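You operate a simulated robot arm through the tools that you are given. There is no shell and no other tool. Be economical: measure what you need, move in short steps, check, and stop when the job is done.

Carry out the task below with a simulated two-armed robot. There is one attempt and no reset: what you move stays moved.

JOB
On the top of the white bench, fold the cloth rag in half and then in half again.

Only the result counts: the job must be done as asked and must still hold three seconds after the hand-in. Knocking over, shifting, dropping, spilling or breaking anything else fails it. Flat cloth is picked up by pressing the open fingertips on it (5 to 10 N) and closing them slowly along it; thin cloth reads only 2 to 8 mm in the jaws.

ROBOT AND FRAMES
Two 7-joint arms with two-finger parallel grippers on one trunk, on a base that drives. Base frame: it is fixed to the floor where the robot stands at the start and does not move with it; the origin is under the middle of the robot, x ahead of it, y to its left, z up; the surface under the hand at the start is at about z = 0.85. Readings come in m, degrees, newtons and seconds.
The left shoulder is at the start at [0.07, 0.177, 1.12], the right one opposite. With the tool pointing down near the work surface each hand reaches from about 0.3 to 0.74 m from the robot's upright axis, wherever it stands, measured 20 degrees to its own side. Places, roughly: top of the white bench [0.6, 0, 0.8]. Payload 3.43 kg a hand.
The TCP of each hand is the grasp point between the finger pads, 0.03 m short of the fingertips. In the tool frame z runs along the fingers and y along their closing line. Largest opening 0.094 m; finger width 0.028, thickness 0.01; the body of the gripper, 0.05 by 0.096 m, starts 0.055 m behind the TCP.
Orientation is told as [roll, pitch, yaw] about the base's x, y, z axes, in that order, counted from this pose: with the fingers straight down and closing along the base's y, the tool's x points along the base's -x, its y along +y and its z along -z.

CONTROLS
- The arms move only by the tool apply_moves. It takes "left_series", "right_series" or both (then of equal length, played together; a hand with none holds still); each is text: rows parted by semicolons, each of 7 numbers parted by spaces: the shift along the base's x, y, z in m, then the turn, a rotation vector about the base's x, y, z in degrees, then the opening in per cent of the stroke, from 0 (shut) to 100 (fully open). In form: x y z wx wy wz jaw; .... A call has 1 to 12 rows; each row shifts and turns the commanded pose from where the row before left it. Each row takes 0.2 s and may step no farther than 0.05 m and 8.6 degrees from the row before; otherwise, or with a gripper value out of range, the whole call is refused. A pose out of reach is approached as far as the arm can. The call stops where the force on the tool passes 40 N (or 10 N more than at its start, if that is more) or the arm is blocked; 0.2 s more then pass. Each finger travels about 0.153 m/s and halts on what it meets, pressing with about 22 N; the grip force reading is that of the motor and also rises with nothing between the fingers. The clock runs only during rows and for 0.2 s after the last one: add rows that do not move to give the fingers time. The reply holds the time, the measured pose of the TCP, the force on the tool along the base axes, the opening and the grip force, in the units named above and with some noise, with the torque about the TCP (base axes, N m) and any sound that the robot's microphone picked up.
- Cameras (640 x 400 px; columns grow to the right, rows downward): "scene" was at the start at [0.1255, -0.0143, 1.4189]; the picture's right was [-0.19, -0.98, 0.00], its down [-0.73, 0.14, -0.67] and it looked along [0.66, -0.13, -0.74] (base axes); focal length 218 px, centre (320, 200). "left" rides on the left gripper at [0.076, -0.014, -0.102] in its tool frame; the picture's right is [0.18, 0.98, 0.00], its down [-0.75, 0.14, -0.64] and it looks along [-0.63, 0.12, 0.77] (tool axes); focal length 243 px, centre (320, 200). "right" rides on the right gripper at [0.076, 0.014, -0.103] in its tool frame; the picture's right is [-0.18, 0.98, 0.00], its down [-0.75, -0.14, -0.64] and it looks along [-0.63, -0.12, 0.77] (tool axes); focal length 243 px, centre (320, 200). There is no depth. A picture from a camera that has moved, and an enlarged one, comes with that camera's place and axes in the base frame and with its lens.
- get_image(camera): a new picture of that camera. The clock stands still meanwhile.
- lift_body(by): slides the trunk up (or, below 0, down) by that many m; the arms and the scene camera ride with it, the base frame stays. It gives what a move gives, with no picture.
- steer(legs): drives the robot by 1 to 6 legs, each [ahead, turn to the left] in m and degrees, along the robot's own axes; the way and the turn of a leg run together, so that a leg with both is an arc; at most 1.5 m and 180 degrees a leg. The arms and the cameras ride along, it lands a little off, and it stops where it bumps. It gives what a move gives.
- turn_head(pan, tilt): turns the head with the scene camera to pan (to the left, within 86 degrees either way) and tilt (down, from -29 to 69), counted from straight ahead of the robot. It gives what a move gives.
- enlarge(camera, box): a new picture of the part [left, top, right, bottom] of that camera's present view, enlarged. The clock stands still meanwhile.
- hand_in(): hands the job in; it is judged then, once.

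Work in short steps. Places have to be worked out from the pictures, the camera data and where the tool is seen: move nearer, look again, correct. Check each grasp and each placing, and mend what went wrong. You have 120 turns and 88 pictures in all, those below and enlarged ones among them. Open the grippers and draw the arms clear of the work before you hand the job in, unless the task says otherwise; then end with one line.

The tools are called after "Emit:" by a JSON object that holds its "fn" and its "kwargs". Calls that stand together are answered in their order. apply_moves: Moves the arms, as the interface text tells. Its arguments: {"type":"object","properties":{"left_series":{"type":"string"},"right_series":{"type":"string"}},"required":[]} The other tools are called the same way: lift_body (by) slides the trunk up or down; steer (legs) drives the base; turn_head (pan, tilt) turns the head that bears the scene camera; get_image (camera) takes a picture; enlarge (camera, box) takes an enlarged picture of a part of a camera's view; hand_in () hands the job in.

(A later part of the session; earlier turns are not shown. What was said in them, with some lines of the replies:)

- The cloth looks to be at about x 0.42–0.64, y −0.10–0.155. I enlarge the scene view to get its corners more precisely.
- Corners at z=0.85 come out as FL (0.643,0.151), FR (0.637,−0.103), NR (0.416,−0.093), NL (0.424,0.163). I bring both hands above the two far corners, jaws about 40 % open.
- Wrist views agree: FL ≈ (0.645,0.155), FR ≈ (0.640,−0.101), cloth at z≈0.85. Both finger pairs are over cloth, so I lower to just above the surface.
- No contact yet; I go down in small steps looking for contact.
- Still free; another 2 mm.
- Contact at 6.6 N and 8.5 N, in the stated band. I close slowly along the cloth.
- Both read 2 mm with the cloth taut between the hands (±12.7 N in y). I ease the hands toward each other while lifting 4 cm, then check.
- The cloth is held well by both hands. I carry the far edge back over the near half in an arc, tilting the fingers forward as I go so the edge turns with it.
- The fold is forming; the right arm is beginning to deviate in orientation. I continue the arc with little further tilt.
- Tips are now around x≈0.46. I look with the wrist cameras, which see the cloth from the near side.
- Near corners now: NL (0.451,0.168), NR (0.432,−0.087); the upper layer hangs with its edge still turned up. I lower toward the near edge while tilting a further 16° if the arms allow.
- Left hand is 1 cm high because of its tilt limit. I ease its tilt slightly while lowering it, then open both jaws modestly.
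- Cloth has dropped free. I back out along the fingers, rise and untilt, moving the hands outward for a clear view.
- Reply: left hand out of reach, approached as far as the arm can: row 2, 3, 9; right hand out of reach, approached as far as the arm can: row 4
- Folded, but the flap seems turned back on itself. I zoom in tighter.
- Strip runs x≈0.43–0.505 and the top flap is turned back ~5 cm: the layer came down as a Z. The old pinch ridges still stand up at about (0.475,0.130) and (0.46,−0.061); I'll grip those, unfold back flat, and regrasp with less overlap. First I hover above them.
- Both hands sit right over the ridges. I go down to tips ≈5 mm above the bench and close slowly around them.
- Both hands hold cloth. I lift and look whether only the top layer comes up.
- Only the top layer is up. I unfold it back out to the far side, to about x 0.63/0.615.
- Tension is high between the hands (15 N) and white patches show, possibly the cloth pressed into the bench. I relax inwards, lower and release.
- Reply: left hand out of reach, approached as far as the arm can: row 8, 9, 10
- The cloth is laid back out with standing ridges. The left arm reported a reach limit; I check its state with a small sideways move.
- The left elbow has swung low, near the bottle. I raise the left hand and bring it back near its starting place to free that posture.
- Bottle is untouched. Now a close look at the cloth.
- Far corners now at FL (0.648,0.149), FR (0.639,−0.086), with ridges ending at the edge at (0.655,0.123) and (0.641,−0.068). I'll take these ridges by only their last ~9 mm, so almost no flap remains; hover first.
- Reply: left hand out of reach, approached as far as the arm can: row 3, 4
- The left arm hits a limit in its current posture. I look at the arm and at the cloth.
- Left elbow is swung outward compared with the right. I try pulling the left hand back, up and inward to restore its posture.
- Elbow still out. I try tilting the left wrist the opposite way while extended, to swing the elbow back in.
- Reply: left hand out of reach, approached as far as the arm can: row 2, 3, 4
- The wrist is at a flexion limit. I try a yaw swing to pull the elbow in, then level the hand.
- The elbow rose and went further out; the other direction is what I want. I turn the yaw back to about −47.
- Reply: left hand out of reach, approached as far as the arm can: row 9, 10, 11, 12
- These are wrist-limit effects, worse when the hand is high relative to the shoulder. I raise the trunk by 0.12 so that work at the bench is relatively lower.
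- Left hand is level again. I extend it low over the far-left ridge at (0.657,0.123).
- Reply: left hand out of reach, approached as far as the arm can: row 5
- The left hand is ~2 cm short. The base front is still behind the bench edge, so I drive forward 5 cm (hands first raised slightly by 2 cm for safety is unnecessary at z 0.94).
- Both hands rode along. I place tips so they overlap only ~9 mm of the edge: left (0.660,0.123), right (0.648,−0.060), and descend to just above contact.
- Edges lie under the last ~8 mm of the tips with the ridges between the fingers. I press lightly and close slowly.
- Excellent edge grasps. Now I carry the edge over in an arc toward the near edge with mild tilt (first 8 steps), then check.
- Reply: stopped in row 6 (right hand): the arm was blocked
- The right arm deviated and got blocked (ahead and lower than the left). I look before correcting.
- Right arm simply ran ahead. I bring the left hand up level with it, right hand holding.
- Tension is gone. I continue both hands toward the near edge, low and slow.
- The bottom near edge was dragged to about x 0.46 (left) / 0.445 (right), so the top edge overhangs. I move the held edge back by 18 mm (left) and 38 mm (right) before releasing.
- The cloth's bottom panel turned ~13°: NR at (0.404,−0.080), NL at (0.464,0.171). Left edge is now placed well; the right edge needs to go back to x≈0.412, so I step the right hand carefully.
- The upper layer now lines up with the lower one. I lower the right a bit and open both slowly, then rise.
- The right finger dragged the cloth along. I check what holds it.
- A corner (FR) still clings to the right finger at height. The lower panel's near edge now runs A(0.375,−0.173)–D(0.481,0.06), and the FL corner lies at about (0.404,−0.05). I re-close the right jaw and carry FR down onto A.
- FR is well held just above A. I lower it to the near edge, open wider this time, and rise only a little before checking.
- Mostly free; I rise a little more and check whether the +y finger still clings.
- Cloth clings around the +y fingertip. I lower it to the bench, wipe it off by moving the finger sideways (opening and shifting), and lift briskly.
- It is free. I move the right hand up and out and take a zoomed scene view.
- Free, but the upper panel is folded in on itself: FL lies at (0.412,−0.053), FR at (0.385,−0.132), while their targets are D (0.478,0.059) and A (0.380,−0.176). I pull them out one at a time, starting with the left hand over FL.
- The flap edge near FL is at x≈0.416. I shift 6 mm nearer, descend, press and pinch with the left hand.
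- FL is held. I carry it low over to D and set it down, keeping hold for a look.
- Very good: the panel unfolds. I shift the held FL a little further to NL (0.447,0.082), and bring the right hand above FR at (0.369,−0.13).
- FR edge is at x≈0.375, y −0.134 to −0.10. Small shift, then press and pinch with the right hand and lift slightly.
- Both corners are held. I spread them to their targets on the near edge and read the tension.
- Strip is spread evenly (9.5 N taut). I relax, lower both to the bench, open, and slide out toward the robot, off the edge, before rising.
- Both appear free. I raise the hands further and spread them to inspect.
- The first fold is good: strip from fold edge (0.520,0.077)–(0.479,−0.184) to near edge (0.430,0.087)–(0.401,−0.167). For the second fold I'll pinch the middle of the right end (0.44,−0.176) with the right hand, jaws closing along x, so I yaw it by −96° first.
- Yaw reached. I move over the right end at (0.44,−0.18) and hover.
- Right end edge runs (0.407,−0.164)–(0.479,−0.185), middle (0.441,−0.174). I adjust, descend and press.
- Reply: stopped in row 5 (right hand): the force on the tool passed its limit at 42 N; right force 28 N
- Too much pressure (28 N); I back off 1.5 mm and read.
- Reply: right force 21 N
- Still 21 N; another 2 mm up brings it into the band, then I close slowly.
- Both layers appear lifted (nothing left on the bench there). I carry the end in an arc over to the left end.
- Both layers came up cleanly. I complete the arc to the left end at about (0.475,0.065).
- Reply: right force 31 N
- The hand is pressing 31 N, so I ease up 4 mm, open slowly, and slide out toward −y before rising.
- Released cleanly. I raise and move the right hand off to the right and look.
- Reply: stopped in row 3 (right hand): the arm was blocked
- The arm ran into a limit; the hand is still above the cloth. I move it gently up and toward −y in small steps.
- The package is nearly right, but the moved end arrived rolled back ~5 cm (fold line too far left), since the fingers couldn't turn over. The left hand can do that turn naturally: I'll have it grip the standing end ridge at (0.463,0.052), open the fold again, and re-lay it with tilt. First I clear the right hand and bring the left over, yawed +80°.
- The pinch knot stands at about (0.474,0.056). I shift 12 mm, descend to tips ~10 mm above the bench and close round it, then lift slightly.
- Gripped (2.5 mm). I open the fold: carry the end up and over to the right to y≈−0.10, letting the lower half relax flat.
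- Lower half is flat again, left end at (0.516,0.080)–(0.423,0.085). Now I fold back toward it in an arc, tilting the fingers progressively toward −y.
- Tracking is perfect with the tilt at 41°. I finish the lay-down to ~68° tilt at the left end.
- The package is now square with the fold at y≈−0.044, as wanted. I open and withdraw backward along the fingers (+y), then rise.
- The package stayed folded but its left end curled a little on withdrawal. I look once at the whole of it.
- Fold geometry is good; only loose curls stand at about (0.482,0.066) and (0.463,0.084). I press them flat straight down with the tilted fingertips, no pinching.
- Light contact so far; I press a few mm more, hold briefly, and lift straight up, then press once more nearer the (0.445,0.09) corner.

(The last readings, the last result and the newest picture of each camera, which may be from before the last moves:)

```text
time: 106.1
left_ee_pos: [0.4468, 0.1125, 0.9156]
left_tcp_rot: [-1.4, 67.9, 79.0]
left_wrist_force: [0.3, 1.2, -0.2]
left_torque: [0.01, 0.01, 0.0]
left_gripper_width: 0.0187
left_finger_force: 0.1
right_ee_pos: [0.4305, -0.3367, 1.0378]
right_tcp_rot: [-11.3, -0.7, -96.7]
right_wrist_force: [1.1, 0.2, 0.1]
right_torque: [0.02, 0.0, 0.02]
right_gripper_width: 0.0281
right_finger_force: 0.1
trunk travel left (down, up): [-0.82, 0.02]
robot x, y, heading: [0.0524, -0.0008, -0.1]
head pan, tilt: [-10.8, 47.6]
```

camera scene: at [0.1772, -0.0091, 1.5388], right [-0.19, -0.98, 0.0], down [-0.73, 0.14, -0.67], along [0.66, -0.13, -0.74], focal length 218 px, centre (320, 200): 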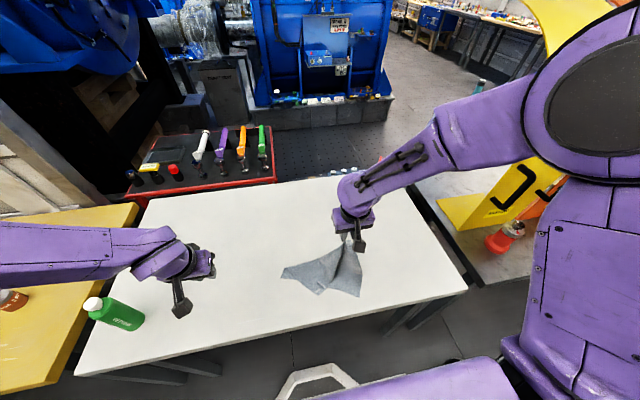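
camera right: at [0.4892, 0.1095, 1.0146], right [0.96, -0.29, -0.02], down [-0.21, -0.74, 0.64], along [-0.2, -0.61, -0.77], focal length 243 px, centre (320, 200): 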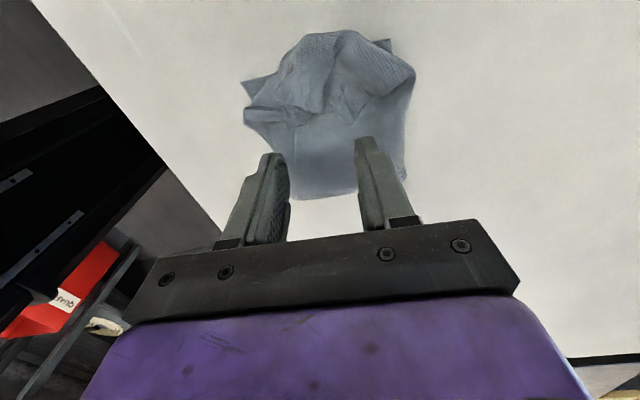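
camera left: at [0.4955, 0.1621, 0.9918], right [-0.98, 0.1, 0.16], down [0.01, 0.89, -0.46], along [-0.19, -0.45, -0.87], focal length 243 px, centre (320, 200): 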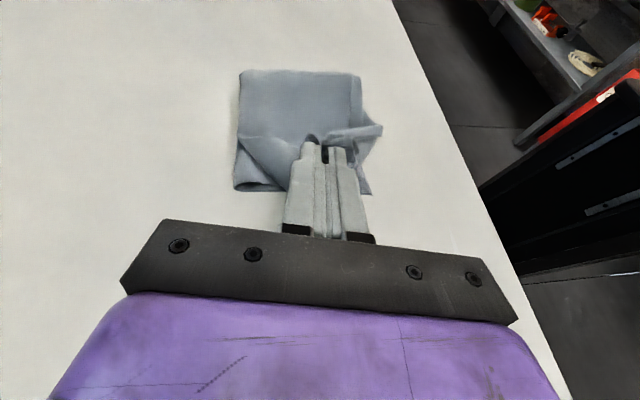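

I now lift straight up and withdraw the left hand to its side, then use the last picture to verify.

Emit:
{"fn": "apply_moves", "kwargs": {"left_series": "0 0 0.03 0 0 0 30;0 0 0.04 0 0 0 40;0 0.03 0.03 0 0 0 50;0 0.04 0 0 0 0 50;0 0.04 0 0 0 0 50;0 0.03 0 0 0 0 50;0 0 0 0 0 0 50"}}

Emit:
{"fn": "enlarge", "kwargs": {"camera": "scene", "box": [240, 235, 350, 315]}}

```text
time: 107.7
left_ee_pos: [0.446, 0.2534, 1.017]
left_tcp_rot: [-1.4, 67.8, 79.1]
left_wrist_force: [-1.1, 0.2, -0.8]
left_torque: [-0.03, 0.01, 0.02]
left_gripper_width: 0.047
left_finger_force: 0.1
right_ee_pos: [0.4302, -0.3365, 1.0367]
right_tcp_rot: [-11.4, -0.7, -96.6]
right_wrist_force: [0.5, 0.2, -0.3]
right_torque: [0.02, 0.01, -0.04]
right_gripper_width: 0.028
right_finger_force: 0.1
trunk travel left (down, up): [-0.82, 0.02]
robot x, y, heading: [0.0495, 0.0007, 0.2]
head pan, tilt: [-10.8, 47.6]
```

```text
5.00 times, centred on (295, 275) of scene
camera zoom: at [0.1755, -0.0144, 1.5389], right [-0.19, -0.98, 0.0], down [-0.73, 0.14, -0.67], along [0.66, -0.13, -0.74], focal length 1089 px, centre (445, -175)
```

zoom: 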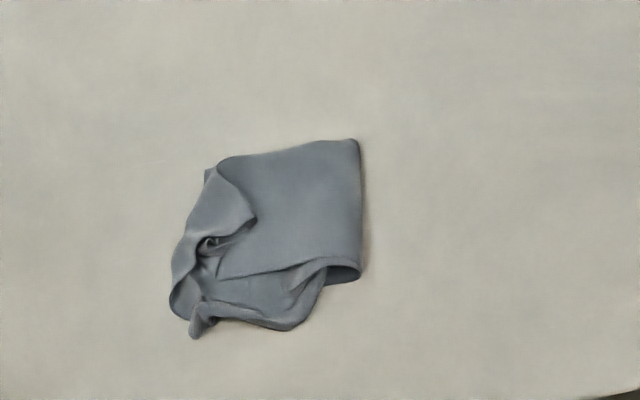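

The rag is folded into a quarter-size package on the bench, and both hands are open and clear of it. No pictures are left, so I hand it in.

Emit:
{"fn": "hand_in", "kwargs": {}}

```text
The job is handed in.
```

I folded the rag in half and then in half again, and it lies on the bench as a package about 12 cm square. The fold is not neat: the last picture shows the upper end overhanging by about 2 cm, with one corner curled back that pressing did not flatten. Both hands are open and clear, and I saw nothing else knocked or shifted, though my last wide view of the bench came before the second fold.
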